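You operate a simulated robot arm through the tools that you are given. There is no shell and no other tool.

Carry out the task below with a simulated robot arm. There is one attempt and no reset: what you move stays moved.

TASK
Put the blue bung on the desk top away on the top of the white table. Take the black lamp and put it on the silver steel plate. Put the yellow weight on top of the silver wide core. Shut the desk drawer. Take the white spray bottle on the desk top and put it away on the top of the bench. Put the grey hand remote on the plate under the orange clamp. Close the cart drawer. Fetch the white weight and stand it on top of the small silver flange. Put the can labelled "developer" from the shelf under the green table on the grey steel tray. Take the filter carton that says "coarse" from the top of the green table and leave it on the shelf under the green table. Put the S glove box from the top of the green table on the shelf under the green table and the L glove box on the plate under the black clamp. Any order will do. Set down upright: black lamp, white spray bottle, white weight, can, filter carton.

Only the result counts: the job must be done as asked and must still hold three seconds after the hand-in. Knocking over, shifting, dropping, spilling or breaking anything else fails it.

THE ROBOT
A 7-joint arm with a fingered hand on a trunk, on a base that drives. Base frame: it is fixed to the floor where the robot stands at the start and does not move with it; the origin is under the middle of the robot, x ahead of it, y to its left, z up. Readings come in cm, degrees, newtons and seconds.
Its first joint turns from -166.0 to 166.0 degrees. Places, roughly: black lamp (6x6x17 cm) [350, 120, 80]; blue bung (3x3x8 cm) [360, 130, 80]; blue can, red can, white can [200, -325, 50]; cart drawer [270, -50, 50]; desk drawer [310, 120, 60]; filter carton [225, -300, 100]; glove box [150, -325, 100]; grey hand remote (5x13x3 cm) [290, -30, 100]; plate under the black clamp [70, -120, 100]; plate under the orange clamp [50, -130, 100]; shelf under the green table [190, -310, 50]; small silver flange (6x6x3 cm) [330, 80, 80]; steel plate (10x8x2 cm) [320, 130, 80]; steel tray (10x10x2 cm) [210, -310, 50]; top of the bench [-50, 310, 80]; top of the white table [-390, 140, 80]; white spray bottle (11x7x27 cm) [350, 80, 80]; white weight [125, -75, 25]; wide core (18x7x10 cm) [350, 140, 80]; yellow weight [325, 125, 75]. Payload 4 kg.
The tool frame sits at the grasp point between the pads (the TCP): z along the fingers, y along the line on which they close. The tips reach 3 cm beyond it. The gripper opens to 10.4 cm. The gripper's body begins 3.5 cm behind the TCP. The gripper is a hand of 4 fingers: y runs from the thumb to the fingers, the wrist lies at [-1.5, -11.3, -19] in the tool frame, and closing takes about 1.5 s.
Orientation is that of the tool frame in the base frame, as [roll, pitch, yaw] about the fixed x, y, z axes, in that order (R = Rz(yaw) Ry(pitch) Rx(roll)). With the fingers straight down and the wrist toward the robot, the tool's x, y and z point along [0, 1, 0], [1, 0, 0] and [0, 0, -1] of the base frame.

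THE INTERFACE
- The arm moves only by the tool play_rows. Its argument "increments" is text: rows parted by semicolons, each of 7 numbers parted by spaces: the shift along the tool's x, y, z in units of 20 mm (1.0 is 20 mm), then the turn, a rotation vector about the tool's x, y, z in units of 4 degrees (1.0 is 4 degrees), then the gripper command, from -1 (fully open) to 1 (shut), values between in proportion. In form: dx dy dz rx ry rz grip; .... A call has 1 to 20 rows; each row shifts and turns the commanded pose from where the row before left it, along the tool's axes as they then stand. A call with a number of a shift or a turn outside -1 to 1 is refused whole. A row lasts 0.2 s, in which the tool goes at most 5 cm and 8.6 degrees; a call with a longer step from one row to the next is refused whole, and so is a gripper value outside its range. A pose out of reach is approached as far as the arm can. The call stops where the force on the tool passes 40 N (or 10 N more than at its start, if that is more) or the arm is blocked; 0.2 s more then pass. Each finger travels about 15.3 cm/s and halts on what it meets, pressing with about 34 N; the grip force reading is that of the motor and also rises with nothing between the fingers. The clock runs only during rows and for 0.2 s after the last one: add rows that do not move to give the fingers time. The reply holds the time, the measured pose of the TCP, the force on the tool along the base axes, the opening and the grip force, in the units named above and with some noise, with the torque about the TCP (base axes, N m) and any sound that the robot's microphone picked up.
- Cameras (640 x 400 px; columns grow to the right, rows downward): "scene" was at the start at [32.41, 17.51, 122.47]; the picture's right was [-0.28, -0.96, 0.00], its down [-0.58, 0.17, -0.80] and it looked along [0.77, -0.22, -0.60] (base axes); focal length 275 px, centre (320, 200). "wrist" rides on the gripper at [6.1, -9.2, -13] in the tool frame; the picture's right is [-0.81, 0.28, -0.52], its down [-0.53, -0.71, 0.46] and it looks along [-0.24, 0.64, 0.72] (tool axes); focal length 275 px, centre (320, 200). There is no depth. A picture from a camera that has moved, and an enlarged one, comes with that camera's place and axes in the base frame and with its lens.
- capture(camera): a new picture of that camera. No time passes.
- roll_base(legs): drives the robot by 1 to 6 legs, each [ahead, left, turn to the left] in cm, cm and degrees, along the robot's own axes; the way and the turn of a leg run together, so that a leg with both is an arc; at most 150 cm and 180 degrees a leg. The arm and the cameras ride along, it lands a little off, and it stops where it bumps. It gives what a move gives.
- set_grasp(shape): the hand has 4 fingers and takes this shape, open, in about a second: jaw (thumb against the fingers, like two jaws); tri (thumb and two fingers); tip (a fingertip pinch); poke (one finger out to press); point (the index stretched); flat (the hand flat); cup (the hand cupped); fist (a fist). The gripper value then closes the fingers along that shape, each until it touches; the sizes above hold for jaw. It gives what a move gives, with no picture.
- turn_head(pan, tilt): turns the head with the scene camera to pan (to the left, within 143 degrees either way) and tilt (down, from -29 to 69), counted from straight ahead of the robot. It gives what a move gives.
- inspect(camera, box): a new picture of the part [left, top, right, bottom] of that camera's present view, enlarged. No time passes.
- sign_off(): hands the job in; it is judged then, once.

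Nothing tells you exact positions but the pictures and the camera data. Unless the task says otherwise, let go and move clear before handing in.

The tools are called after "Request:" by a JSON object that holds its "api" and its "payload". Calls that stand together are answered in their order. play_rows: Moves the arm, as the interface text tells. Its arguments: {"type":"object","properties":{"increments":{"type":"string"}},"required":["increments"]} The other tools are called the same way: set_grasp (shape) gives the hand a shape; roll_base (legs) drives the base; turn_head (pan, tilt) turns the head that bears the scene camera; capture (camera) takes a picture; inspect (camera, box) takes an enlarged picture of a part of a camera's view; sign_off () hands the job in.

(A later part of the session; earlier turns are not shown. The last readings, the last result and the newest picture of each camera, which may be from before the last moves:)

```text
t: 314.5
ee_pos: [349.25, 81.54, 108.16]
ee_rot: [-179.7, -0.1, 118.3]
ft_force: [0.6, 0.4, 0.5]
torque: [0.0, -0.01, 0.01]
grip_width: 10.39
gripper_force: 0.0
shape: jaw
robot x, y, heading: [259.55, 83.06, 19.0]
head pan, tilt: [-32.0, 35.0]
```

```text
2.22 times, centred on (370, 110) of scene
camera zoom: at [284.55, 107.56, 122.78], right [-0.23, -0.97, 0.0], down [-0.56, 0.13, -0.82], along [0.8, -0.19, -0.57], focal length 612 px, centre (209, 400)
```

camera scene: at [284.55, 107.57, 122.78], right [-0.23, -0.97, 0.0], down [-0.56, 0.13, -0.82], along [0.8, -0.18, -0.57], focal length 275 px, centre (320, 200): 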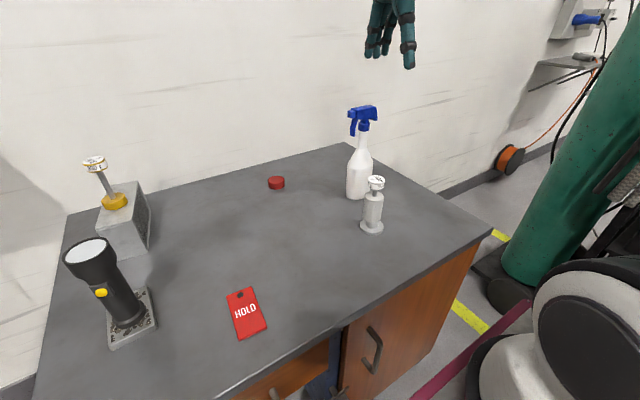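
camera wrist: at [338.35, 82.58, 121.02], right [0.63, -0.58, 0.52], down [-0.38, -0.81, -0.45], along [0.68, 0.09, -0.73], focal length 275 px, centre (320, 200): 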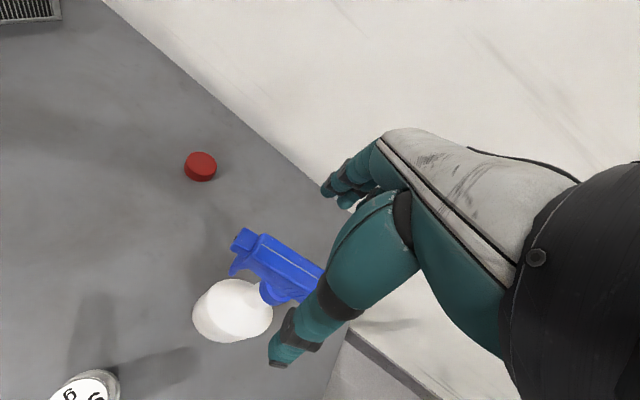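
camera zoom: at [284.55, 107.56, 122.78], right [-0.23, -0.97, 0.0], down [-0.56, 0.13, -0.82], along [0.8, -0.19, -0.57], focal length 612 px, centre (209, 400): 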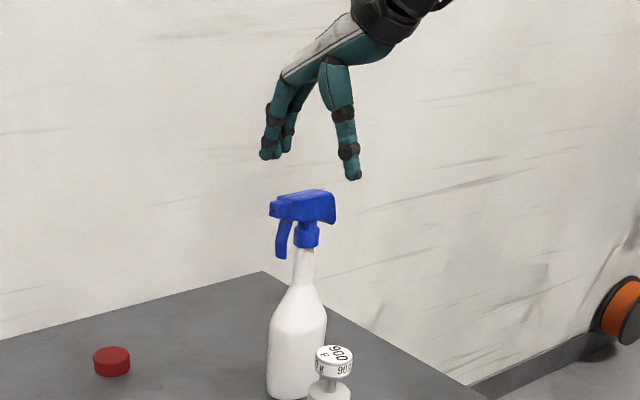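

Request:
{"api": "play_rows", "payload": {"increments": "0 0 0.9 0 0 0 -1; 0 0 0.9 0 0 0 -1; 0 0 0.9 0 0 0 -1; 0 0 0.9 0 0 0 -1; 0 0 0 0 0 0 -1"}}

Request:
{"api": "capture", "payload": {"camera": "wrist"}}

Request:
{"api": "inspect", "payload": {"camera": "scene", "box": [310, 20, 430, 200]}}

```text
t: 315.7
ee_pos: [349.27, 81.64, 100.94]
ee_rot: [-179.8, 0.1, 118.2]
ft_force: [0.1, -0.7, 0.3]
torque: [0.0, 0.02, 0.01]
grip_width: 10.36
gripper_force: 0.0
shape: jaw
robot x, y, heading: [259.71, 83.15, 19.0]
head pan, tilt: [-32.0, 35.0]
```

```text
taken
camera wrist: at [338.41, 82.67, 113.88], right [0.63, -0.58, 0.52], down [-0.38, -0.81, -0.45], along [0.68, 0.09, -0.73], focal length 275 px, centre (320, 200)
```

wrist: 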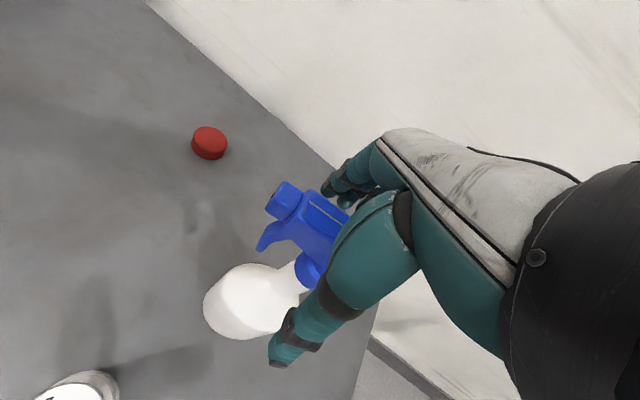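

```text
2.22 times, centred on (370, 110) of scene
camera zoom: at [284.55, 107.56, 122.78], right [-0.23, -0.97, 0.0], down [-0.56, 0.13, -0.82], along [0.8, -0.19, -0.57], focal length 612 px, centre (209, 400)
```

zoom: 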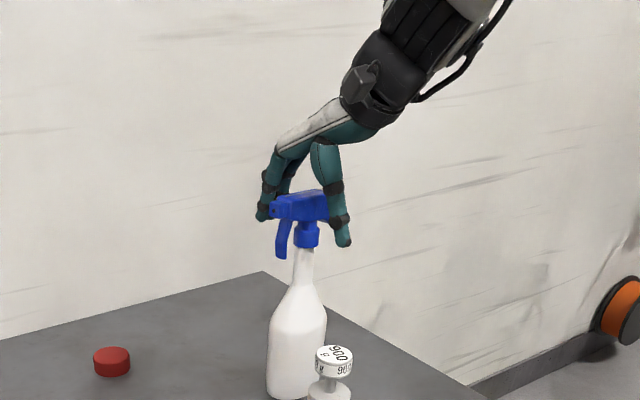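

The hand straddles the bottle head. Close.

Request:
{"api": "play_rows", "payload": {"increments": "0 0 0 0 0 0 0; 0 0 0 0 0 0 0.5; 0 0 0 0 0 0 1; 0 0 0 0 0 0 1; 0 0 0 0 0 0 1; 0 0 0 0 0 0 1; 0 0 0 0 0 0 1; 0 0 0 0 0 0 1; 0 0 0 0 0 0 1"}}

Request:
{"api": "capture", "payload": {"camera": "wrist"}}

Request:
{"api": "inspect", "payload": {"camera": "scene", "box": [310, 20, 430, 200]}}

```text
t: 317.7
ee_pos: [349.39, 81.57, 100.94]
ee_rot: [-179.7, 0.0, 118.2]
ft_force: [0.2, 0.3, 0.5]
torque: [0.0, 0.0, 0.01]
grip_width: 1.87
gripper_force: 33.9
shape: jaw
robot x, y, heading: [260.06, 83.29, 18.9]
head pan, tilt: [-32.0, 35.0]
```

```text
taken
camera wrist: at [338.43, 82.66, 113.87], right [0.63, -0.58, 0.52], down [-0.38, -0.81, -0.45], along [0.68, 0.09, -0.73], focal length 275 px, centre (320, 200)
```

wrist: 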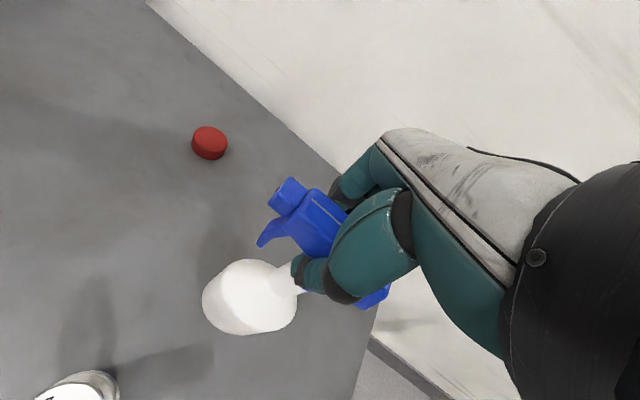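

```text
2.22 times, centred on (370, 110) of scene
camera zoom: at [284.56, 107.56, 122.78], right [-0.23, -0.97, 0.0], down [-0.56, 0.13, -0.82], along [0.8, -0.19, -0.57], focal length 612 px, centre (209, 400)
```

zoom: 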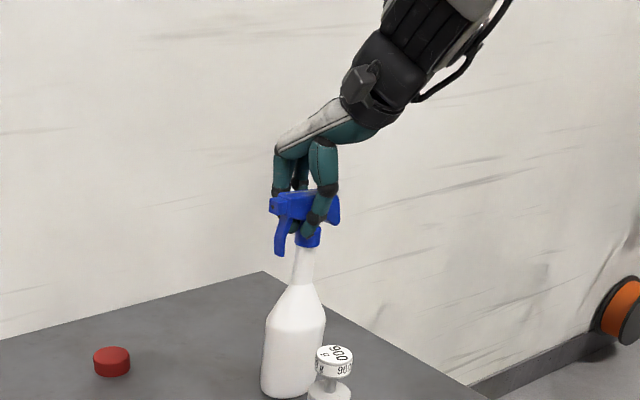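

Gripped. Lift it 22 cm so its base clears everything on the desk.

Request:
{"api": "play_rows", "payload": {"increments": "0 0 -0.5 0 0 0 1; 0 0 -1 0 0 0 1; 0 0 -1 0 0 0 1; 0 0 -1 0 0 0 1; 0 0 -1 0 0 0 1; 0 0 -1 0 0 0 1; 0 0 -1 0 0 0 1; 0 0 -1 0 0 0 1; 0 0 -1 0 0 0 1; 0 0 -1 0 0 0 1; 0 0 -1 0 0 0 1; 0 0 -1 0 0 0 1; 0 0 0 0 0 0 1"}}

Request:
{"api": "capture", "payload": {"camera": "scene"}}

Request:
{"api": "capture", "payload": {"camera": "wrist"}}

```text
t: 320.5
ee_pos: [349.38, 81.64, 123.88]
ee_rot: [-179.8, 0.0, 118.2]
ft_force: [0.4, -0.2, -4.5]
torque: [0.02, 0.03, 0.0]
grip_width: 1.92
gripper_force: 34.1
shape: jaw
robot x, y, heading: [259.49, 82.95, 19.0]
head pan, tilt: [-32.0, 35.0]
```

```text
taken
camera scene: at [284.57, 107.56, 122.78], right [-0.23, -0.97, 0.0], down [-0.56, 0.13, -0.82], along [0.8, -0.19, -0.57], focal length 275 px, centre (320, 200)
```

scene: 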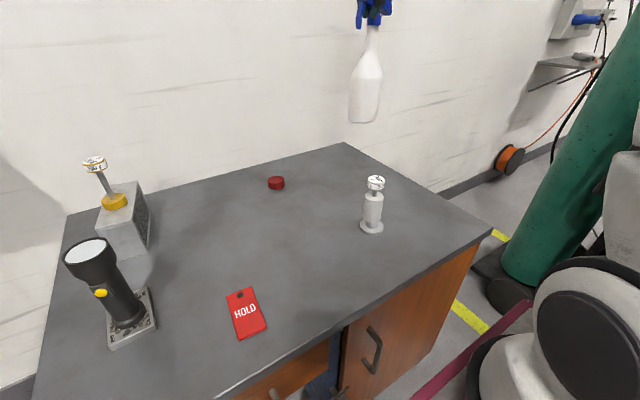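

```text
taken
camera wrist: at [338.6, 82.72, 136.85], right [0.63, -0.58, 0.52], down [-0.38, -0.81, -0.45], along [0.68, 0.09, -0.73], focal length 275 px, centre (320, 200)
```

wrist: 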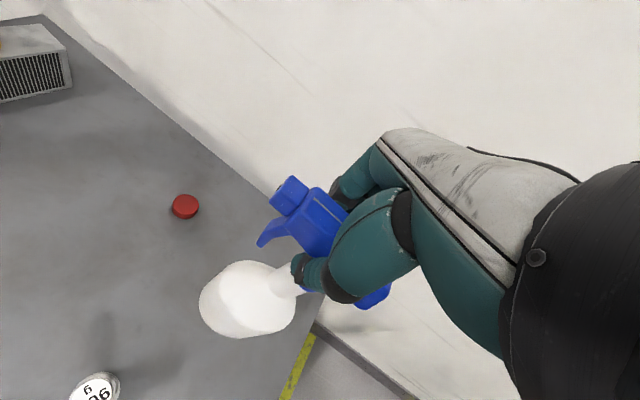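

The bottle is secure and the desk is otherwise untouched. I back away, tuck the arm, and turn toward the bench on the far side of the radiator stand.

Request:
{"api": "roll_base", "payload": {"legs": [[-60, 0, 0]]}}

Request:
{"api": "play_rows", "payload": {"increments": "0.8 -0.9 0 0 0 0.5 1; 0.8 -0.9 0 0 0 0.5 1; 0.8 -0.9 0 0 0 0.5 1; 0.8 -0.9 0 0 0 0.5 1; 0.8 -0.9 0 0 0 0.4 1; 0.8 -0.9 0 0 0 0 1; 0.8 -0.3 0 0 0 0 1; 0.8 0 0 0 0 0 1; 0.8 0 0 0 0 0 1; 0 0 0 0 0 0 1"}}

Request:
{"api": "roll_base", "payload": {"legs": [[-10, 8, 0], [0, 0, 90]]}}

Request:
{"api": "turn_head", "payload": {"pan": 0, "tilt": 20}}

Request:
{"api": "capture", "payload": {"camera": "scene"}}

```text
t: 323.9
ee_pos: [292.28, 61.97, 123.91]
ee_rot: [-179.8, 0.1, 118.1]
ft_force: [0.2, 0.4, -4.8]
torque: [-0.05, -0.01, -0.01]
grip_width: 1.92
gripper_force: 33.6
shape: jaw
robot x, y, heading: [202.97, 63.18, 18.7]
head pan, tilt: [-32.0, 35.0]
```

```text
t: 326.1
ee_pos: [276.54, 70.95, 123.85]
ee_rot: [-179.7, 0.1, 108.5]
ft_force: [0.4, -0.7, -4.6]
torque: [0.07, -0.01, -0.04]
grip_width: 1.9
gripper_force: 34.1
shape: jaw
robot x, y, heading: [202.65, 63.54, 18.8]
head pan, tilt: [-32.0, 35.0]
```

```text
t: 331.3
ee_pos: [180.32, 141.22, 123.83]
ee_rot: [-179.8, 0.1, -159.4]
ft_force: [-0.4, -0.8, -5.0]
torque: [0.01, -0.02, -0.01]
grip_width: 1.92
gripper_force: 33.8
shape: jaw
robot x, y, heading: [190.49, 67.47, 110.9]
head pan, tilt: [-32.0, 35.0]
```

```text
t: 332.3
ee_pos: [180.25, 141.14, 123.96]
ee_rot: [-179.8, 0.1, -159.3]
ft_force: [-0.5, 0.2, -4.3]
torque: [-0.01, 0.0, 0.04]
grip_width: 1.89
gripper_force: 34.4
shape: jaw
robot x, y, heading: [190.64, 67.2, 110.9]
head pan, tilt: [0.0, 20.0]
```

```text
taken
camera scene: at [160.03, 91.4, 125.16], right [0.93, 0.36, 0.0], down [0.12, -0.32, -0.94], along [-0.34, 0.88, -0.34], focal length 275 px, centre (320, 200)
```

scene: 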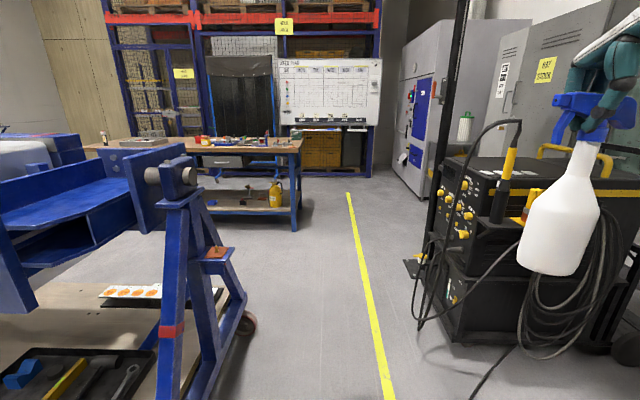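

I see the wooden-topped bench with blue legs beyond the radiator stand. I correct heading and drive toward it.

Request:
{"api": "roll_base", "payload": {"legs": [[0, 0, -1.9], [150, 0, 0]]}}

Request:
{"api": "turn_head", "payload": {"pan": 30, "tilt": 20}}

Request:
{"api": "capture", "payload": {"camera": "scene"}}

```text
t: 340.1
ee_pos: [134.09, 282.83, 123.95]
ee_rot: [-179.8, 0.1, -161.3]
ft_force: [0.1, -0.1, -5.0]
torque: [0.03, 0.04, 0.02]
grip_width: 1.93
gripper_force: 33.2
shape: jaw
robot x, y, heading: [141.55, 209.03, 108.9]
head pan, tilt: [0.0, 20.0]
```

```text
t: 341.0
ee_pos: [134.07, 282.87, 123.94]
ee_rot: [-179.8, 0.1, -161.3]
ft_force: [-0.7, 0.4, -5.0]
torque: [0.04, 0.02, 0.02]
grip_width: 1.93
gripper_force: 34.0
shape: jaw
robot x, y, heading: [141.51, 208.82, 108.9]
head pan, tilt: [30.0, 20.0]
```

```text
taken
camera scene: at [108.14, 231.22, 125.17], right [0.66, 0.75, 0.0], down [0.26, -0.22, -0.94], along [-0.71, 0.62, -0.34], focal length 275 px, centre (320, 200)
```

scene: 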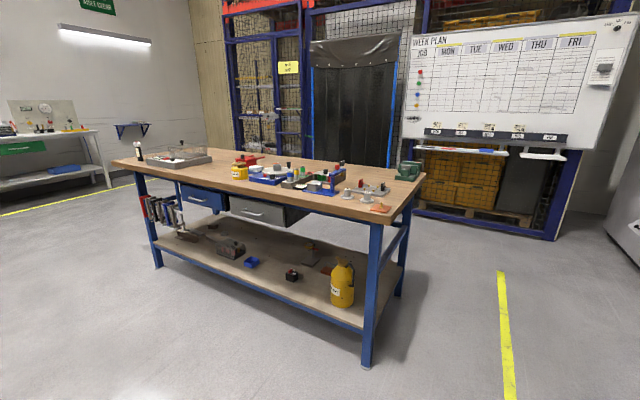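

Request:
{"api": "inspect", "payload": {"camera": "scene", "box": [110, 130, 440, 250]}}

```text
1.94 times, centred on (275, 190) of scene
camera zoom: at [108.14, 231.22, 125.17], right [0.66, 0.75, 0.0], down [0.26, -0.22, -0.94], along [-0.71, 0.62, -0.34], focal length 534 px, centre (407, 219)
```

zoom: 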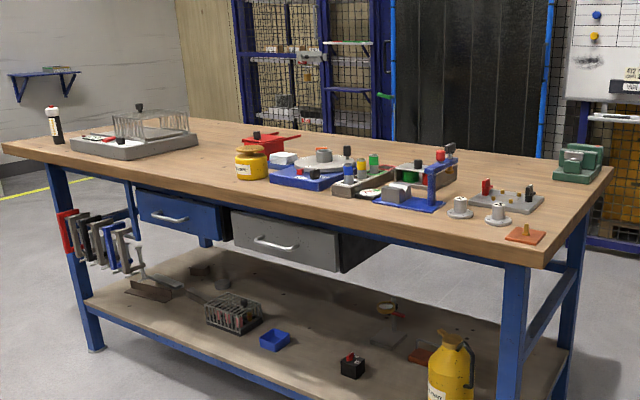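

There's a free patch of bench top around u≈38 between the yellow jar and the left tray. I raise the bottle higher for clearance first, then move forward and left along the bench.

Request:
{"api": "play_rows", "payload": {"increments": "0 0 -1 0 0 0 1; 0 0 -1 0 0 0 1; 0 0 -1 0 0 0 1; 0 0 -1 0 0 0 1; 0 0 -1 0 0 0 1; 0 0 -1 0 0 0 1; 0 0 -1 0 0 0 1; 0 0 0 0 0 0 1"}}

Request:
{"api": "roll_base", "payload": {"legs": [[62, 0, 0]]}}

Request:
{"api": "turn_head", "payload": {"pan": 100, "tilt": 35}}

Request:
{"api": "capture", "payload": {"camera": "scene"}}

```text
t: 342.8
ee_pos: [134.08, 282.94, 137.97]
ee_rot: [-179.7, -0.1, -161.2]
ft_force: [0.5, 0.1, -4.8]
torque: [0.02, -0.01, -0.03]
grip_width: 1.91
gripper_force: 34.2
shape: jaw
robot x, y, heading: [141.69, 208.78, 108.9]
head pan, tilt: [30.0, 20.0]
```

```text
t: 346.3
ee_pos: [112.78, 341.9, 137.95]
ee_rot: [-179.8, 0.1, -160.9]
ft_force: [-0.2, -0.9, -4.8]
torque: [0.04, 0.03, 0.0]
grip_width: 1.89
gripper_force: 33.7
shape: jaw
robot x, y, heading: [121.51, 267.98, 109.5]
head pan, tilt: [30.0, 20.0]
```

```text
t: 347.7
ee_pos: [112.85, 341.84, 138.01]
ee_rot: [-179.8, 0.1, -160.9]
ft_force: [0.6, -0.1, -4.7]
torque: [0.01, 0.02, 0.0]
grip_width: 1.91
gripper_force: 34.0
shape: jaw
robot x, y, heading: [121.39, 268.06, 109.4]
head pan, tilt: [100.0, 35.0]
```

```text
taken
camera scene: at [86.78, 279.61, 122.79], right [-0.49, 0.87, 0.0], down [0.5, 0.28, -0.82], along [-0.71, -0.4, -0.57], focal length 275 px, centre (320, 200)
```

scene: 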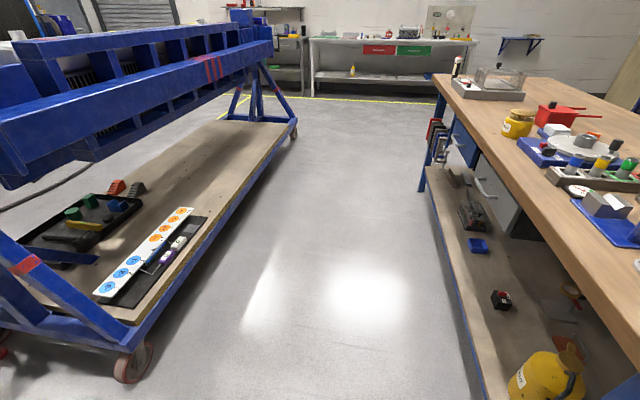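

Request:
{"api": "roll_base", "payload": {"legs": [[0, 0, -0.4], [0, 150, 0], [0, 31, 0]]}}

Request:
{"api": "turn_head", "payload": {"pan": 0, "tilt": 35}}

Request:
{"api": "capture", "payload": {"camera": "scene"}}

Request:
{"api": "capture", "payload": {"camera": "wrist"}}

```text
t: 357.2
ee_pos: [-58.41, 281.88, 137.95]
ee_rot: [-179.8, 0.1, -160.6]
ft_force: [0.1, 0.2, -4.2]
torque: [0.02, 0.02, 0.0]
grip_width: 1.95
gripper_force: 33.7
shape: jaw
robot x, y, heading: [-50.1, 207.89, 109.7]
head pan, tilt: [100.0, 35.0]
```

```text
t: 358.9
ee_pos: [-58.46, 281.84, 137.94]
ee_rot: [-179.8, 0.1, -160.7]
ft_force: [-0.1, 0.9, -4.5]
torque: [0.03, -0.01, 0.01]
grip_width: 1.95
gripper_force: 33.6
shape: jaw
robot x, y, heading: [-50.2, 208.04, 109.5]
head pan, tilt: [0.0, 35.0]
```

```text
taken
camera scene: at [-79.6, 232.03, 122.78], right [0.94, 0.34, 0.0], down [0.19, -0.54, -0.82], along [-0.28, 0.77, -0.57], focal length 275 px, centre (320, 200)
```

scene: 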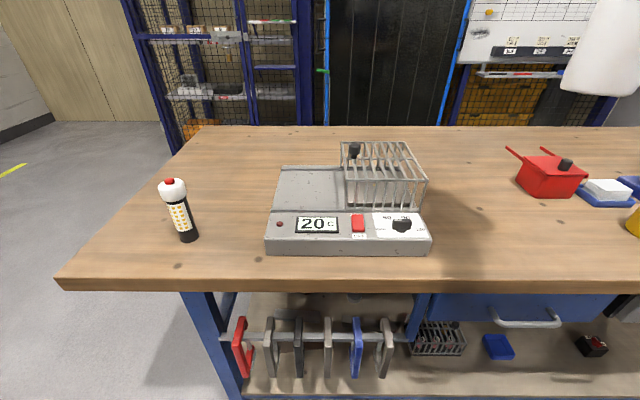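

```text
taken
camera wrist: at [-61.14, 271.11, 150.9], right [0.67, 0.53, 0.52], down [0.74, -0.5, -0.45], along [0.02, 0.69, -0.73], focal length 275 px, centre (320, 200)
```

wrist: 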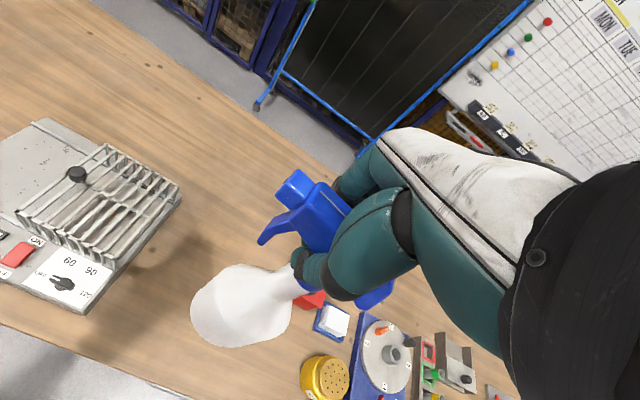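

I'm at the bench with a clear patch between the hot plate and the red box. I extend the bottle over it and lower.

Request:
{"api": "play_rows", "payload": {"increments": "-0.05 0.96 0 0 0 0 1; -0.05 0.96 0 0 0 0 1; -0.05 0.96 0 0 0 0 1; -0.05 0.96 0 0 0 0 1; -0.05 0.96 0 0 0 0 1; 0 0.96 0 0 0 0 1; 0 0 1 0 0 0 1; 0 0 1 0 0 0 1; 0 0 1 0 0 0 1; 0 0 1 0 0 0 1; 0 0 1 0 0 0 1; 0 0 1 0 0 0 1; 0 0 1 0 0 0 1; 0 0 1 0 0 0 1; 0 0 1 0 0 0 1; 0 0 1 0 0 0 1; 0 0 0 0 0 0 1"}}

Request:
{"api": "turn_head", "payload": {"pan": -20, "tilt": 35}}

Request:
{"api": "capture", "payload": {"camera": "scene"}}

Request:
{"api": "capture", "payload": {"camera": "wrist"}}

```text
t: 362.5
ee_pos: [-61.64, 292.88, 117.89]
ee_rot: [-179.8, 0.0, -160.7]
ft_force: [-0.4, -1.0, -3.6]
torque: [0.02, 0.03, -0.01]
grip_width: 1.91
gripper_force: 33.5
shape: jaw
robot x, y, heading: [-49.82, 207.86, 109.6]
head pan, tilt: [0.0, 35.0]
```

```text
t: 363.4
ee_pos: [-61.69, 292.78, 117.87]
ee_rot: [-179.8, 0.1, -160.5]
ft_force: [0.2, 0.2, -5.6]
torque: [0.02, 0.03, 0.0]
grip_width: 1.94
gripper_force: 34.2
shape: jaw
robot x, y, heading: [-49.6, 207.63, 109.3]
head pan, tilt: [-20.0, 35.0]
```

```text
taken
camera scene: at [-76.59, 232.54, 122.78], right [1.0, -0.01, 0.0], down [0.0, -0.57, -0.82], along [0.01, 0.82, -0.57], focal length 275 px, centre (320, 200)
```

scene: 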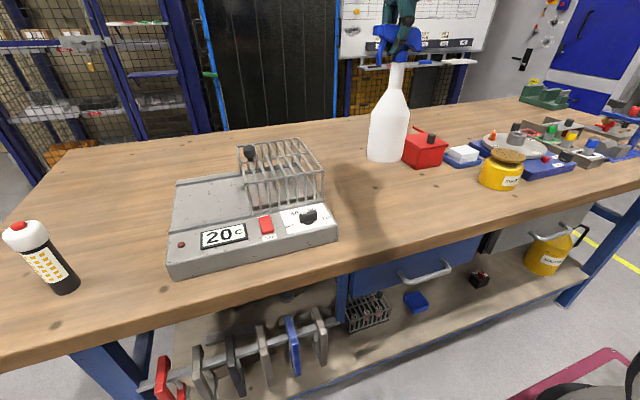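

```text
taken
camera wrist: at [-64.41, 282.19, 130.86], right [0.67, 0.53, 0.52], down [0.74, -0.5, -0.45], along [0.02, 0.69, -0.73], focal length 275 px, centre (320, 200)
```

wrist: 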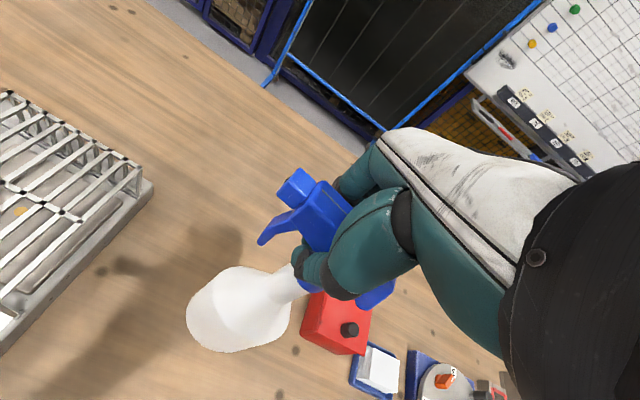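

Request:
{"api": "play_rows", "payload": {"increments": "0 0 1 0 0 0 1; 0 0 1 0 0 0 1; 0 0 1 0 0 0 1; 0 0 1 0 0 0 1; 0 0 0.5 0 0 0 1; 0 0 0 0 0 0 1"}}

Request:
{"api": "capture", "payload": {"camera": "scene"}}

```text
t: 364.8
ee_pos: [-61.77, 292.53, 109.14]
ee_rot: [179.9, 0.1, -160.8]
ft_force: [-5.7, -1.1, 22.8]
torque: [0.28, 0.11, 0.06]
grip_width: 2.1
gripper_force: 34.2
shape: jaw
robot x, y, heading: [-50.13, 207.75, 109.4]
head pan, tilt: [-20.0, 35.0]
```

```text
taken
camera scene: at [-76.6, 232.44, 122.8], right [1.0, -0.01, 0.0], down [0.0, -0.57, -0.82], along [0.01, 0.82, -0.57], focal length 275 px, centre (320, 200)
```

scene: 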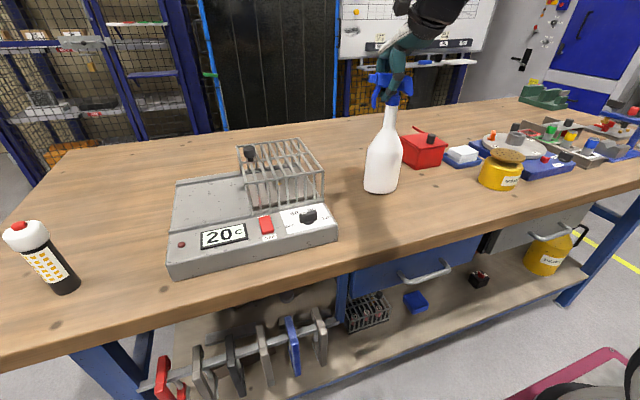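

Request:
{"api": "play_rows", "payload": {"increments": "0 0 -0.12 0 0 0 1; 0 0 0 0 0 0 1"}}

Request:
{"api": "inspect", "payload": {"camera": "scene", "box": [330, 40, 450, 220]}}

Request:
{"api": "capture", "payload": {"camera": "wrist"}}

```text
t: 365.4
ee_pos: [-61.67, 292.51, 109.18]
ee_rot: [-179.9, 0.1, -160.6]
ft_force: [-2.9, -0.2, 13.9]
torque: [0.32, 0.09, 0.08]
grip_width: 2.04
gripper_force: 33.8
shape: jaw
robot x, y, heading: [-49.68, 207.98, 109.4]
head pan, tilt: [-20.0, 35.0]
```

```text
2.22 times, centred on (390, 130) of scene
camera zoom: at [-76.59, 232.48, 122.79], right [1.0, -0.01, 0.0], down [0.0, -0.57, -0.82], along [0.01, 0.82, -0.57], focal length 612 px, centre (164, 356)
```

zoom: 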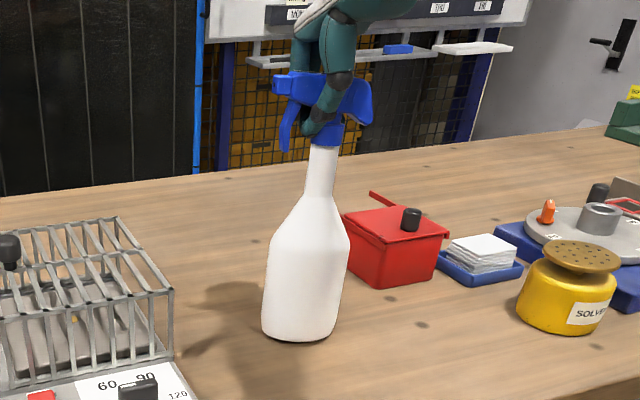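

```text
taken
camera wrist: at [-64.45, 281.94, 122.12], right [0.67, 0.53, 0.52], down [0.74, -0.5, -0.45], along [0.02, 0.69, -0.73], focal length 275 px, centre (320, 200)
```

wrist: 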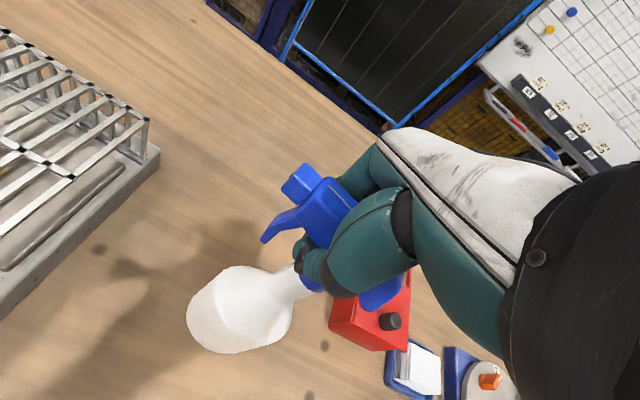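

The bottle is upright on the bench top. Relieve and open slowly, then rise.

Request:
{"api": "play_rows", "payload": {"increments": "0 0 -0.1 0 0 0 1; 0 0 -0.05 0 0 0 1; 0 0 0 0 0 0 0.7; 0 0 0 0 0 0 0.5; 0 0 0 0 0 0 0.3; 0 0 0 0 0 0 0.1; 0 0 0 0 0 0 -0.2; 0 0 0 0 0 0 -0.5; 0 0 0 0 0 0 -0.8; 0 0 0 0 0 0 -1; 0 0 0 0 0 0 -1; 0 0 0 0 0 0 -1"}}

Request:
{"api": "inspect", "payload": {"camera": "scene", "box": [330, 40, 450, 220]}}

Request:
{"api": "play_rows", "payload": {"increments": "0 0 -0.5 0 0 0 -1; 0 0 -0.8 0 0 0 -1; 0 0 -1 0 0 0 -1; 0 0 -1 0 0 0 -1; 0 0 -1 0 0 0 -1; 0 0 -1 0 0 0 -1; 0 0 -1 0 0 0 -1; 0 0 -1 0 0 0 -1; 0 0 -1 0 0 0 -1; 0 0 0 0 0 0 -1"}}

Request:
{"api": "capture", "payload": {"camera": "scene"}}

```text
t: 368.0
ee_pos: [-61.88, 292.7, 109.48]
ee_rot: [-179.7, 0.1, -160.7]
ft_force: [0.3, -0.7, 0.3]
torque: [-0.01, 0.0, -0.01]
grip_width: 10.38
gripper_force: 0.0
shape: jaw
robot x, y, heading: [-49.59, 207.67, 109.8]
head pan, tilt: [-20.0, 35.0]
```

```text
2.22 times, centred on (390, 130) of scene
camera zoom: at [-76.58, 232.52, 122.79], right [1.0, -0.01, 0.0], down [0.0, -0.57, -0.82], along [0.01, 0.82, -0.57], focal length 612 px, centre (164, 356)
```

zoom: 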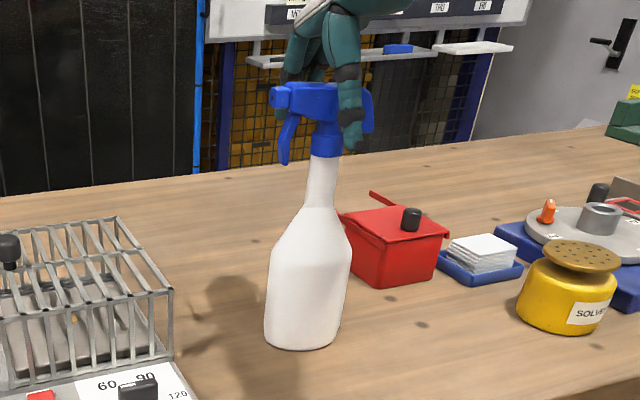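

```text
t: 370.2
ee_pos: [-61.82, 292.83, 126.24]
ee_rot: [-179.8, 0.1, -160.7]
ft_force: [0.4, -1.0, 0.1]
torque: [-0.01, 0.01, -0.02]
grip_width: 10.38
gripper_force: 0.0
shape: jaw
robot x, y, heading: [-49.85, 207.78, 109.6]
head pan, tilt: [-20.0, 35.0]
```

```text
taken
camera scene: at [-76.58, 232.53, 122.78], right [1.0, -0.01, 0.0], down [0.0, -0.57, -0.82], along [0.01, 0.82, -0.57], focal length 275 px, centre (320, 200)
```

scene: 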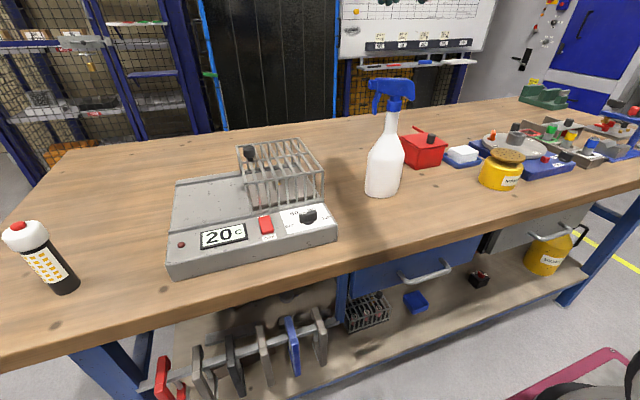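

The bottle stands on the bench. Next I return to the main aisle to deal with the welder cart (remote and drawer).

Request:
{"api": "play_rows", "payload": {"increments": "0 -0.9 0 0 0 0 -1; 0 -0.9 0 0 0 0 -1; 0 -0.9 0 0 0 0 -1; 0 -0.9 0 0 0 0 -1; 0 -0.9 0 0 0 0 -1; 0 -0.9 0 0 0 0 -1; 0 0 0 0 0 0 -1"}}

Request:
{"api": "roll_base", "payload": {"legs": [[0, 0, -0.5], [0, -150, 0], [0, -31, 0], [-100, 0, 0], [-110, 0, 0]]}}

Request:
{"api": "turn_head", "payload": {"pan": -110, "tilt": 20}}

Request:
{"api": "capture", "payload": {"camera": "scene"}}

Request:
{"api": "turn_head", "payload": {"pan": -140, "tilt": 20}}

Request:
{"api": "capture", "payload": {"camera": "scene"}}

```text
t: 371.8
ee_pos: [-58.16, 282.56, 126.02]
ee_rot: [-179.8, 0.1, -160.7]
ft_force: [0.2, 0.2, 0.5]
torque: [-0.01, 0.03, -0.02]
grip_width: 10.38
gripper_force: 0.1
shape: jaw
robot x, y, heading: [-50.01, 207.78, 109.7]
head pan, tilt: [-20.0, 35.0]
```

```text
t: 391.4
ee_pos: [183.5, 141.71, 125.99]
ee_rot: [-179.7, 0.1, -160.4]
ft_force: [0.2, -0.3, -0.4]
torque: [0.04, -0.02, -0.01]
grip_width: 10.39
gripper_force: 0.0
shape: jaw
robot x, y, heading: [192.28, 66.87, 109.9]
head pan, tilt: [-20.0, 35.0]
```

```text
t: 393.0
ee_pos: [183.47, 141.54, 125.99]
ee_rot: [-179.8, 0.1, -160.3]
ft_force: [0.2, 0.6, -1.0]
torque: [-0.01, 0.01, -0.01]
grip_width: 10.35
gripper_force: 0.0
shape: jaw
robot x, y, heading: [192.65, 66.92, 109.9]
head pan, tilt: [-110.0, 20.0]
```

```text
taken
camera scene: at [174.6, 82.66, 125.17], right [0.0, -1.0, 0.0], down [-0.34, 0.0, -0.94], along [0.94, 0.0, -0.34], focal length 275 px, centre (320, 200)
```

scene: 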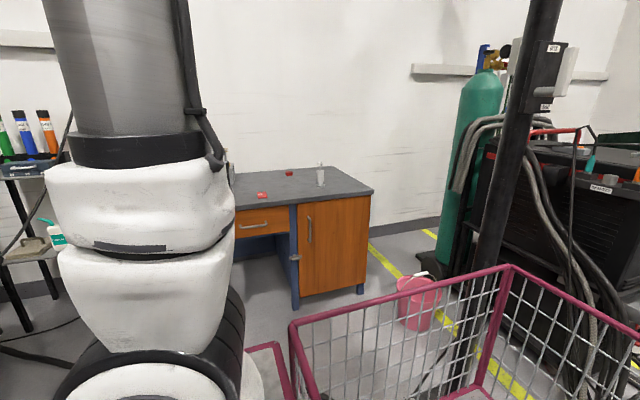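

```text
t: 394.0
ee_pos: [183.43, 141.62, 125.84]
ee_rot: [-179.8, 0.1, -160.4]
ft_force: [-0.5, -0.2, 0.0]
torque: [0.01, -0.02, 0.0]
grip_width: 10.38
gripper_force: 0.0
shape: jaw
robot x, y, heading: [192.21, 66.98, 109.6]
head pan, tilt: [-140.0, 20.0]
```

```text
taken
camera scene: at [173.35, 78.01, 125.17], right [-0.5, -0.87, 0.0], down [-0.3, 0.17, -0.94], along [0.81, -0.47, -0.34], focal length 275 px, centre (320, 200)
```

scene: 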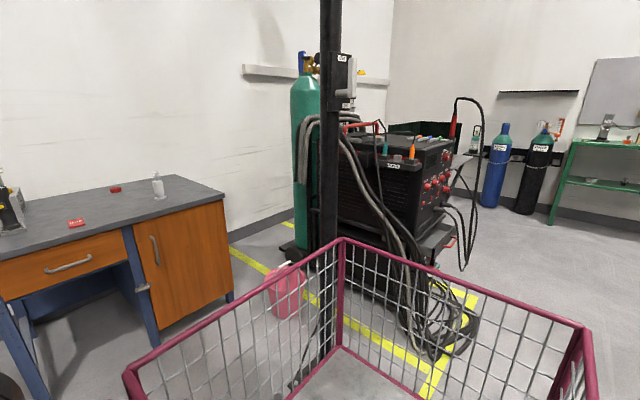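

The welder cart faces away from here (its front toward −u). I'll reverse around past the pole to a spot in front of the cart, then turn to face it.

Request:
{"api": "roll_base", "payload": {"legs": [[0, 36, 0], [-130, 0, 0], [0, 0, -90]]}}

Request:
{"api": "turn_head", "payload": {"pan": 0, "tilt": 25}}

Request:
{"api": "capture", "payload": {"camera": "scene"}}

Request:
{"api": "capture", "payload": {"camera": "wrist"}}

```text
t: 406.5
ee_pos: [276.6, -65.91, 126.0]
ee_rot: [-179.7, 0.1, 108.1]
ft_force: [-0.5, 0.5, -0.6]
torque: [0.0, 0.0, 0.01]
grip_width: 10.39
gripper_force: 0.0
shape: jaw
robot x, y, heading: [201.45, -72.66, 18.7]
head pan, tilt: [-140.0, 20.0]
```

```text
t: 408.7
ee_pos: [276.59, -65.89, 125.88]
ee_rot: [-179.7, 0.0, 108.1]
ft_force: [-0.1, 0.1, 0.4]
torque: [-0.02, -0.05, 0.04]
grip_width: 10.38
gripper_force: 0.1
shape: jaw
robot x, y, heading: [202.04, -72.76, 18.6]
head pan, tilt: [0.0, 25.0]
```

```text
taken
camera scene: at [226.97, -43.22, 124.36], right [0.31, -0.95, 0.0], down [-0.4, -0.13, -0.91], along [0.86, 0.29, -0.42], focal length 275 px, centre (320, 200)
```

scene: 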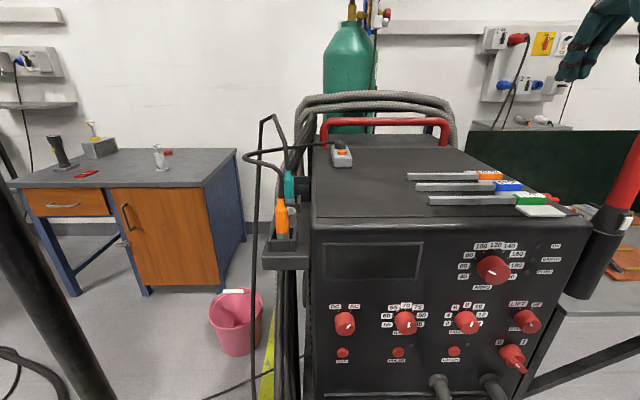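

```text
taken
camera wrist: at [266.03, -62.89, 138.93], right [0.51, -0.68, 0.52], down [-0.51, -0.73, -0.45], along [0.69, -0.03, -0.73], focal length 275 px, centre (320, 200)
```

wrist: 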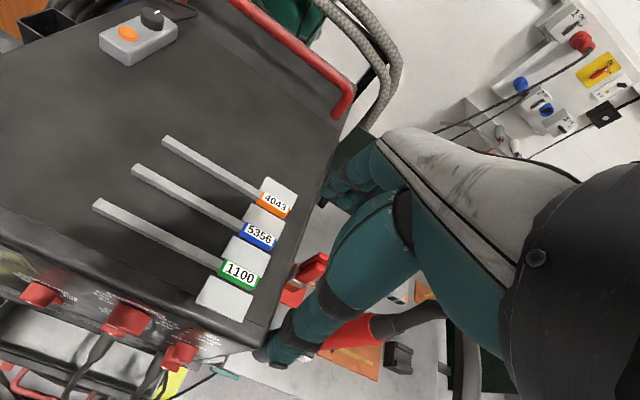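

The grey remote lies on the cart top at about (293.6,-26.4,105). I'll look lower for the cart drawer.

Request:
{"api": "turn_head", "payload": {"pan": -10, "tilt": 55}}

Request:
{"api": "capture", "payload": {"camera": "scene"}}

```text
t: 409.6
ee_pos: [276.52, -65.93, 126.03]
ee_rot: [-179.8, 0.1, 108.1]
ft_force: [0.1, 0.3, 0.4]
torque: [0.01, 0.01, 0.0]
grip_width: 10.44
gripper_force: 0.0
shape: jaw
robot x, y, heading: [201.59, -72.58, 18.3]
head pan, tilt: [-10.0, 55.0]
```

```text
taken
camera scene: at [225.37, -45.06, 119.97], right [0.15, -0.99, 0.0], down [-0.81, -0.12, -0.57], along [0.57, 0.08, -0.82], focal length 275 px, centre (320, 200)
```

scene: 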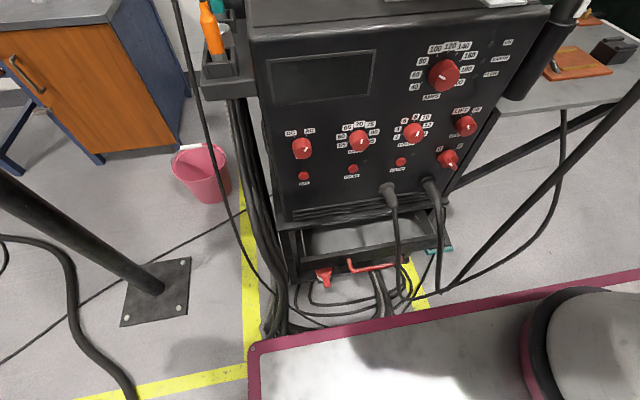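

Request:
{"api": "inspect", "payload": {"camera": "scene", "box": [250, 190, 470, 340]}}

```text
2.67 times, centred on (360, 265) of scene
camera zoom: at [225.37, -45.06, 119.97], right [0.15, -0.99, 0.0], down [-0.81, -0.12, -0.57], along [0.57, 0.08, -0.82], focal length 734 px, centre (213, 27)
```

zoom: 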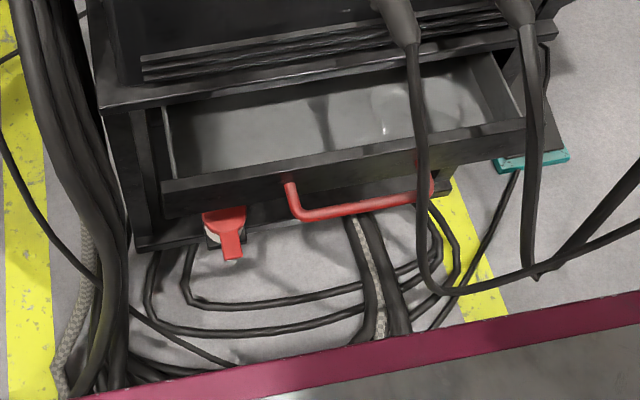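

The drawer is pulled out ~9 cm at the bottom of the cart, too close to work on from here. I'll move to a diagonal stance with more reach distance.

Request:
{"api": "roll_base", "payload": {"legs": [[-17, 64, 0], [0, 0, -36]]}}

Request:
{"api": "turn_head", "payload": {"pan": -3, "tilt": 35}}

Request:
{"api": "capture", "payload": {"camera": "scene"}}

Request:
{"api": "capture", "payload": {"camera": "wrist"}}

```text
t: 415.0
ee_pos: [229.89, -56.02, 125.96]
ee_rot: [-179.8, 0.1, 72.5]
ft_force: [-0.1, 0.0, 0.8]
torque: [-0.01, 0.0, 0.01]
grip_width: 10.4
gripper_force: 0.0
shape: jaw
robot x, y, heading: [165.05, -18.09, -17.0]
head pan, tilt: [-10.0, 55.0]
```

```text
t: 415.8
ee_pos: [229.86, -55.98, 125.92]
ee_rot: [-179.8, -0.1, 72.5]
ft_force: [-0.1, 0.0, 0.6]
torque: [-0.04, -0.02, 0.01]
grip_width: 10.39
gripper_force: 0.1
shape: jaw
robot x, y, heading: [165.42, -17.91, -17.3]
head pan, tilt: [-3.0, 35.0]
```

```text
taken
camera scene: at [202.26, -9.02, 122.78], right [-0.35, -0.94, 0.0], down [-0.54, 0.2, -0.82], along [0.77, -0.28, -0.57], focal length 275 px, centre (320, 200)
```

scene: 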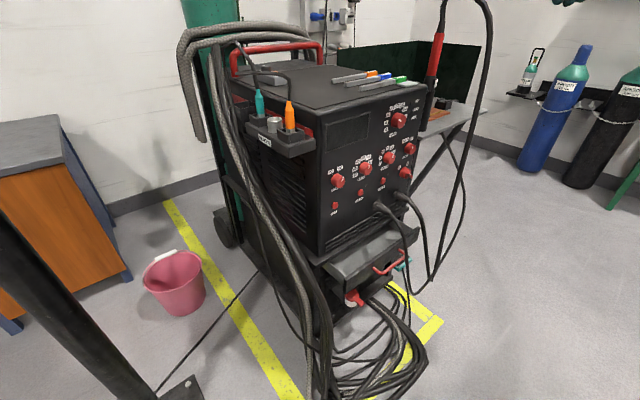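

```text
taken
camera wrist: at [223.08, -47.44, 138.93], right [0.02, -0.86, 0.52], down [-0.84, -0.29, -0.45], along [0.54, -0.43, -0.73], focal length 275 px, centre (320, 200)
```

wrist: 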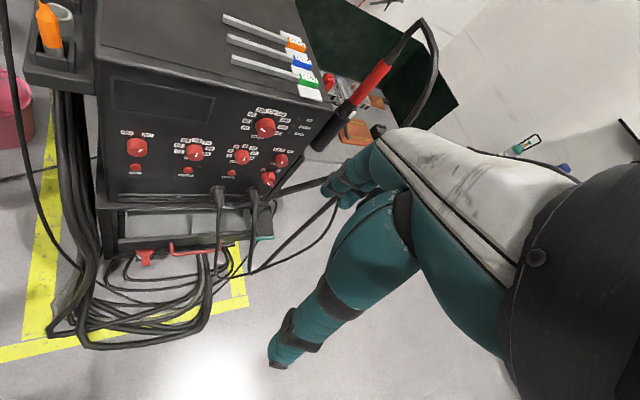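

Request:
{"api": "inspect", "payload": {"camera": "scene", "box": [290, 200, 450, 330]}}

Request:
{"api": "inspect", "payload": {"camera": "wrist", "box": [60, 160, 300, 340]}}

```text
3.08 times, centred on (370, 265) of scene
camera zoom: at [202.26, -9.02, 122.78], right [-0.35, -0.94, 0.0], down [-0.54, 0.2, -0.82], along [0.77, -0.28, -0.57], focal length 847 px, centre (166, 0)
```

zoom: 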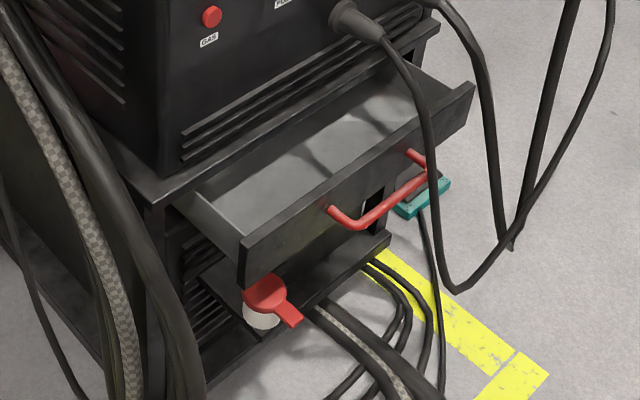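

```text
2.22 times, centred on (180, 250) of wrist
camera zoom: at [223.08, -47.44, 138.93], right [0.02, -0.86, 0.52], down [-0.84, -0.29, -0.45], along [0.54, -0.43, -0.73], focal length 612 px, centre (631, 89)
```

zoom: 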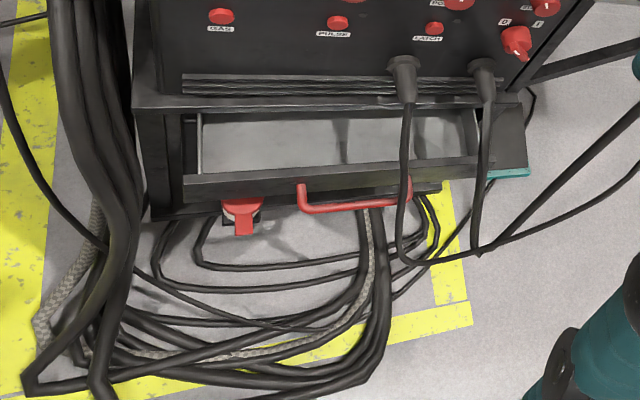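

The drawer front spans roughly (251.5,-35.6)–(265,-73), z 47–55, with hoses to its left and torch cables to its right. I'll orient the closed hand to push straight along +u at the left of the red handle.

Request:
{"api": "play_rows", "payload": {"increments": "0 0 0 0 0 -0.91 1; 0 0 0 0 0 -0.91 1; 0 0 0 0 0 -0.91 1; 0 0 0 0 0 -0.91 1; 0 0 0 0 0 -0.91 1; 0 0 0 0 0 -0.91 1; 0 0 0 0 0 -0.91 1; 0 0 0 0 0 -0.91 1; 0 0 0 0 0 -0.91 1; 0 0 0 0 0 -0.91 1; 0 0 1 0 0 0 1; 0 0 1 0 0 0 1; 0 0 1 0 0 0 1; 0 0 1 0 0 0 1; 0 0 1 0 0 0 1; 0 0 1 0 0 0 1; 0 0 1 0 0 0 1; 0 0 1 0 0 0 1; 0 0 1 0 0 0 1; 0 0 0 0 0 0 1"}}

Request:
{"api": "play_rows", "payload": {"increments": "0.3 0.7 0 -1 0 0 1; 0.3 0.7 0 -1 0 0 1; 0.3 0.7 0 -1 0 0 1; 0.3 0.7 0 -1 0 0 1; 0.3 0.7 0 -1 0 0 1; 0.3 0.7 0 -1 0 0 1; 0 0 0 -1 0 0 1; 0 0 0 -1 0 0 1; 0 0 0 -1 0 0 1; 0 0 0 -1 0 0 1; 0 0 0 0 0 0 1"}}

Request:
{"api": "capture", "payload": {"camera": "scene"}}

Request:
{"api": "capture", "payload": {"camera": "wrist"}}

```text
t: 420.0
ee_pos: [229.72, -56.07, 107.79]
ee_rot: [-179.8, 0.0, 109.0]
ft_force: [0.1, 0.7, -0.2]
torque: [0.01, 0.01, -0.03]
grip_width: 0.01
gripper_force: 34.3
shape: jaw
robot x, y, heading: [165.04, -17.96, -17.1]
head pan, tilt: [-3.0, 35.0]
```

```text
t: 422.4
ee_pos: [236.36, -49.86, 109.22]
ee_rot: [140.3, 0.0, 108.8]
ft_force: [0.6, 0.5, -0.2]
torque: [0.01, -0.02, 0.02]
grip_width: 0.01
gripper_force: 33.2
shape: jaw
robot x, y, heading: [164.78, -18.02, -17.2]
head pan, tilt: [-3.0, 35.0]
```

```text
taken
camera scene: at [202.26, -9.02, 122.78], right [-0.35, -0.94, 0.0], down [-0.54, 0.2, -0.82], along [0.77, -0.28, -0.57], focal length 275 px, centre (320, 200)
```

scene: 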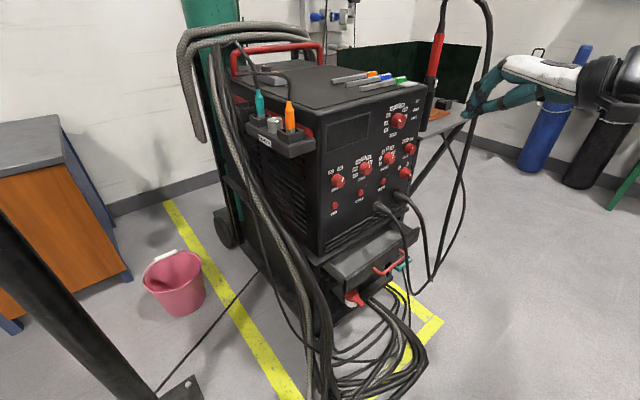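

```text
taken
camera wrist: at [219.86, -49.16, 113.41], right [0.15, -0.81, 0.57], down [-0.07, -0.59, -0.81], along [0.99, 0.08, -0.14], focal length 275 px, centre (320, 200)
```

wrist: 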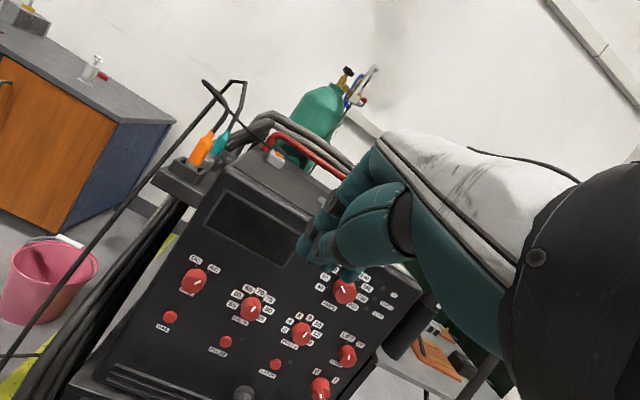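

Request:
{"api": "play_rows", "payload": {"increments": "0.1 -0.639 0.769 0 0 0 1; 0.1 -0.639 0.769 0 0 0 1; 0.1 -0.639 0.769 0 0 0 1; 0.1 -0.639 0.769 0 0 0 1; 0.1 -0.639 0.769 0 0 0 1; 0.1 -0.639 0.769 0 0 0 1; 0.1 -0.639 0.769 0 0 0 1; 0.1 -0.639 0.769 0 0 0 1; 0.1 -0.639 0.769 0 0 0 1; 0.1 -0.639 0.769 0 0 0 1; 0 -0.639 0.769 0 0 0 1; 0 -0.639 0.769 0 0 0 1; 0 -0.639 0.769 0 0 0 1; 0 -0.639 0.769 0 0 0 1; 0 -0.639 0.769 0 0 0 1; 0 -0.639 0.769 0 0 0 1; 0 -0.639 0.769 0 0 0 1; 0 -0.639 0.769 0 0 0 1; 0 -0.639 0.769 0 0 0 1; 0 0 0 0 0 0 1"}}

Request:
{"api": "capture", "payload": {"camera": "scene"}}

Request:
{"api": "capture", "payload": {"camera": "wrist"}}

```text
t: 426.6
ee_pos: [235.78, -47.84, 71.42]
ee_rot: [140.2, -0.1, 108.8]
ft_force: [0.1, -0.7, -0.3]
torque: [0.02, 0.0, 0.02]
grip_width: 0.03
gripper_force: 33.7
shape: jaw
robot x, y, heading: [165.37, -17.69, -17.2]
head pan, tilt: [-3.0, 35.0]
```

```text
taken
camera scene: at [202.27, -9.02, 122.78], right [-0.35, -0.94, 0.0], down [-0.54, 0.2, -0.82], along [0.77, -0.28, -0.57], focal length 275 px, centre (320, 200)
```

scene: 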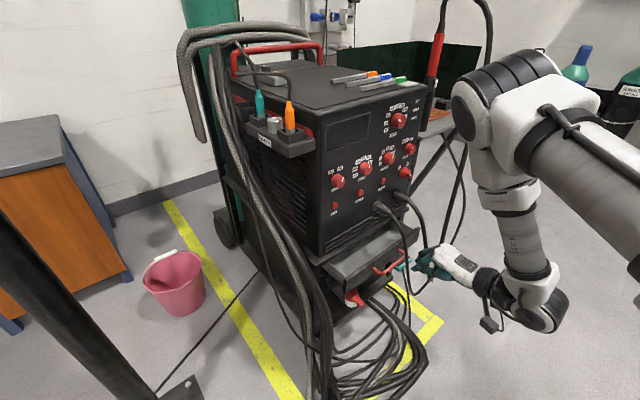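

```text
taken
camera wrist: at [219.32, -47.14, 75.48], right [0.15, -0.81, 0.57], down [-0.07, -0.59, -0.81], along [0.99, 0.08, -0.14], focal length 275 px, centre (320, 200)
```

wrist: 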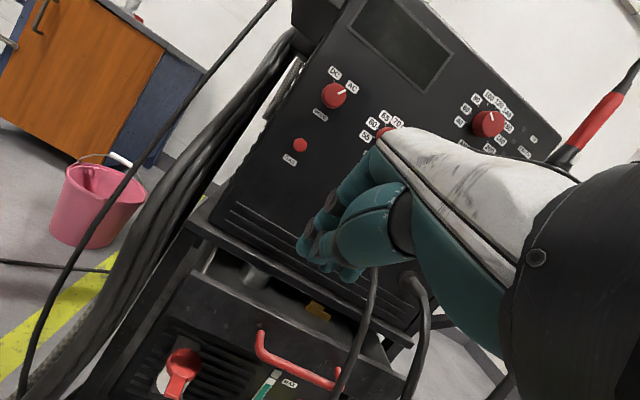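

Request:
{"api": "play_rows", "payload": {"increments": "0 -0.639 0.769 0 0 0 1; 0 -0.639 0.769 0 0 0 1; 0 -0.639 0.769 0 0 0 1; 0 -0.639 0.769 0 0 0 1; 0 -0.639 0.769 0 0 0 1; 0 -0.639 0.769 0 0 0 1; 0 -0.639 0.769 0 0 0 1; 0 -0.639 0.769 0 0 0 1; 0 -0.639 0.769 0 0 0 1; 0 0 0 0 0 0 1"}}

Request:
{"api": "capture", "payload": {"camera": "scene"}}

Request:
{"api": "capture", "payload": {"camera": "wrist"}}

```text
t: 428.8
ee_pos: [235.91, -48.21, 53.21]
ee_rot: [140.1, -0.1, 108.9]
ft_force: [0.4, 0.2, 0.5]
torque: [0.03, -0.03, 0.0]
grip_width: 0.0
gripper_force: 34.0
shape: jaw
robot x, y, heading: [165.17, -18.13, -17.3]
head pan, tilt: [-3.0, 35.0]
```

```text
taken
camera scene: at [202.27, -9.02, 122.78], right [-0.35, -0.94, 0.0], down [-0.54, 0.2, -0.82], along [0.77, -0.28, -0.57], focal length 275 px, centre (320, 200)
```

scene: 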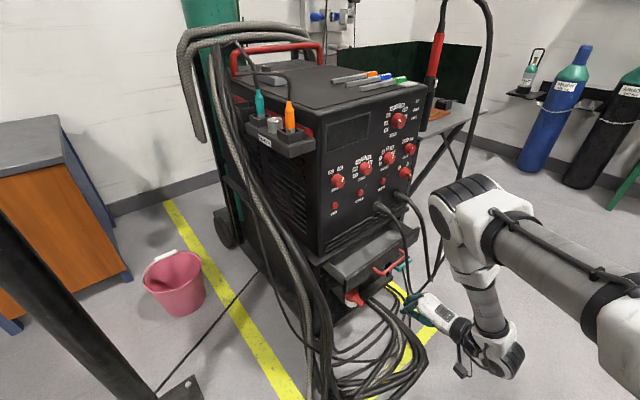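

```text
taken
camera wrist: at [219.36, -47.37, 57.35], right [0.15, -0.81, 0.57], down [-0.07, -0.59, -0.81], along [0.99, 0.08, -0.14], focal length 275 px, centre (320, 200)
```

wrist: 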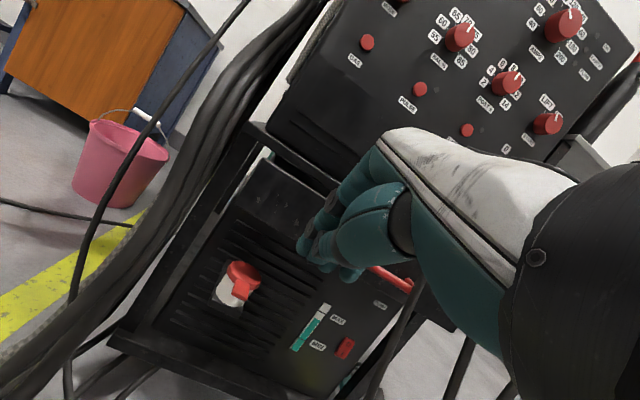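

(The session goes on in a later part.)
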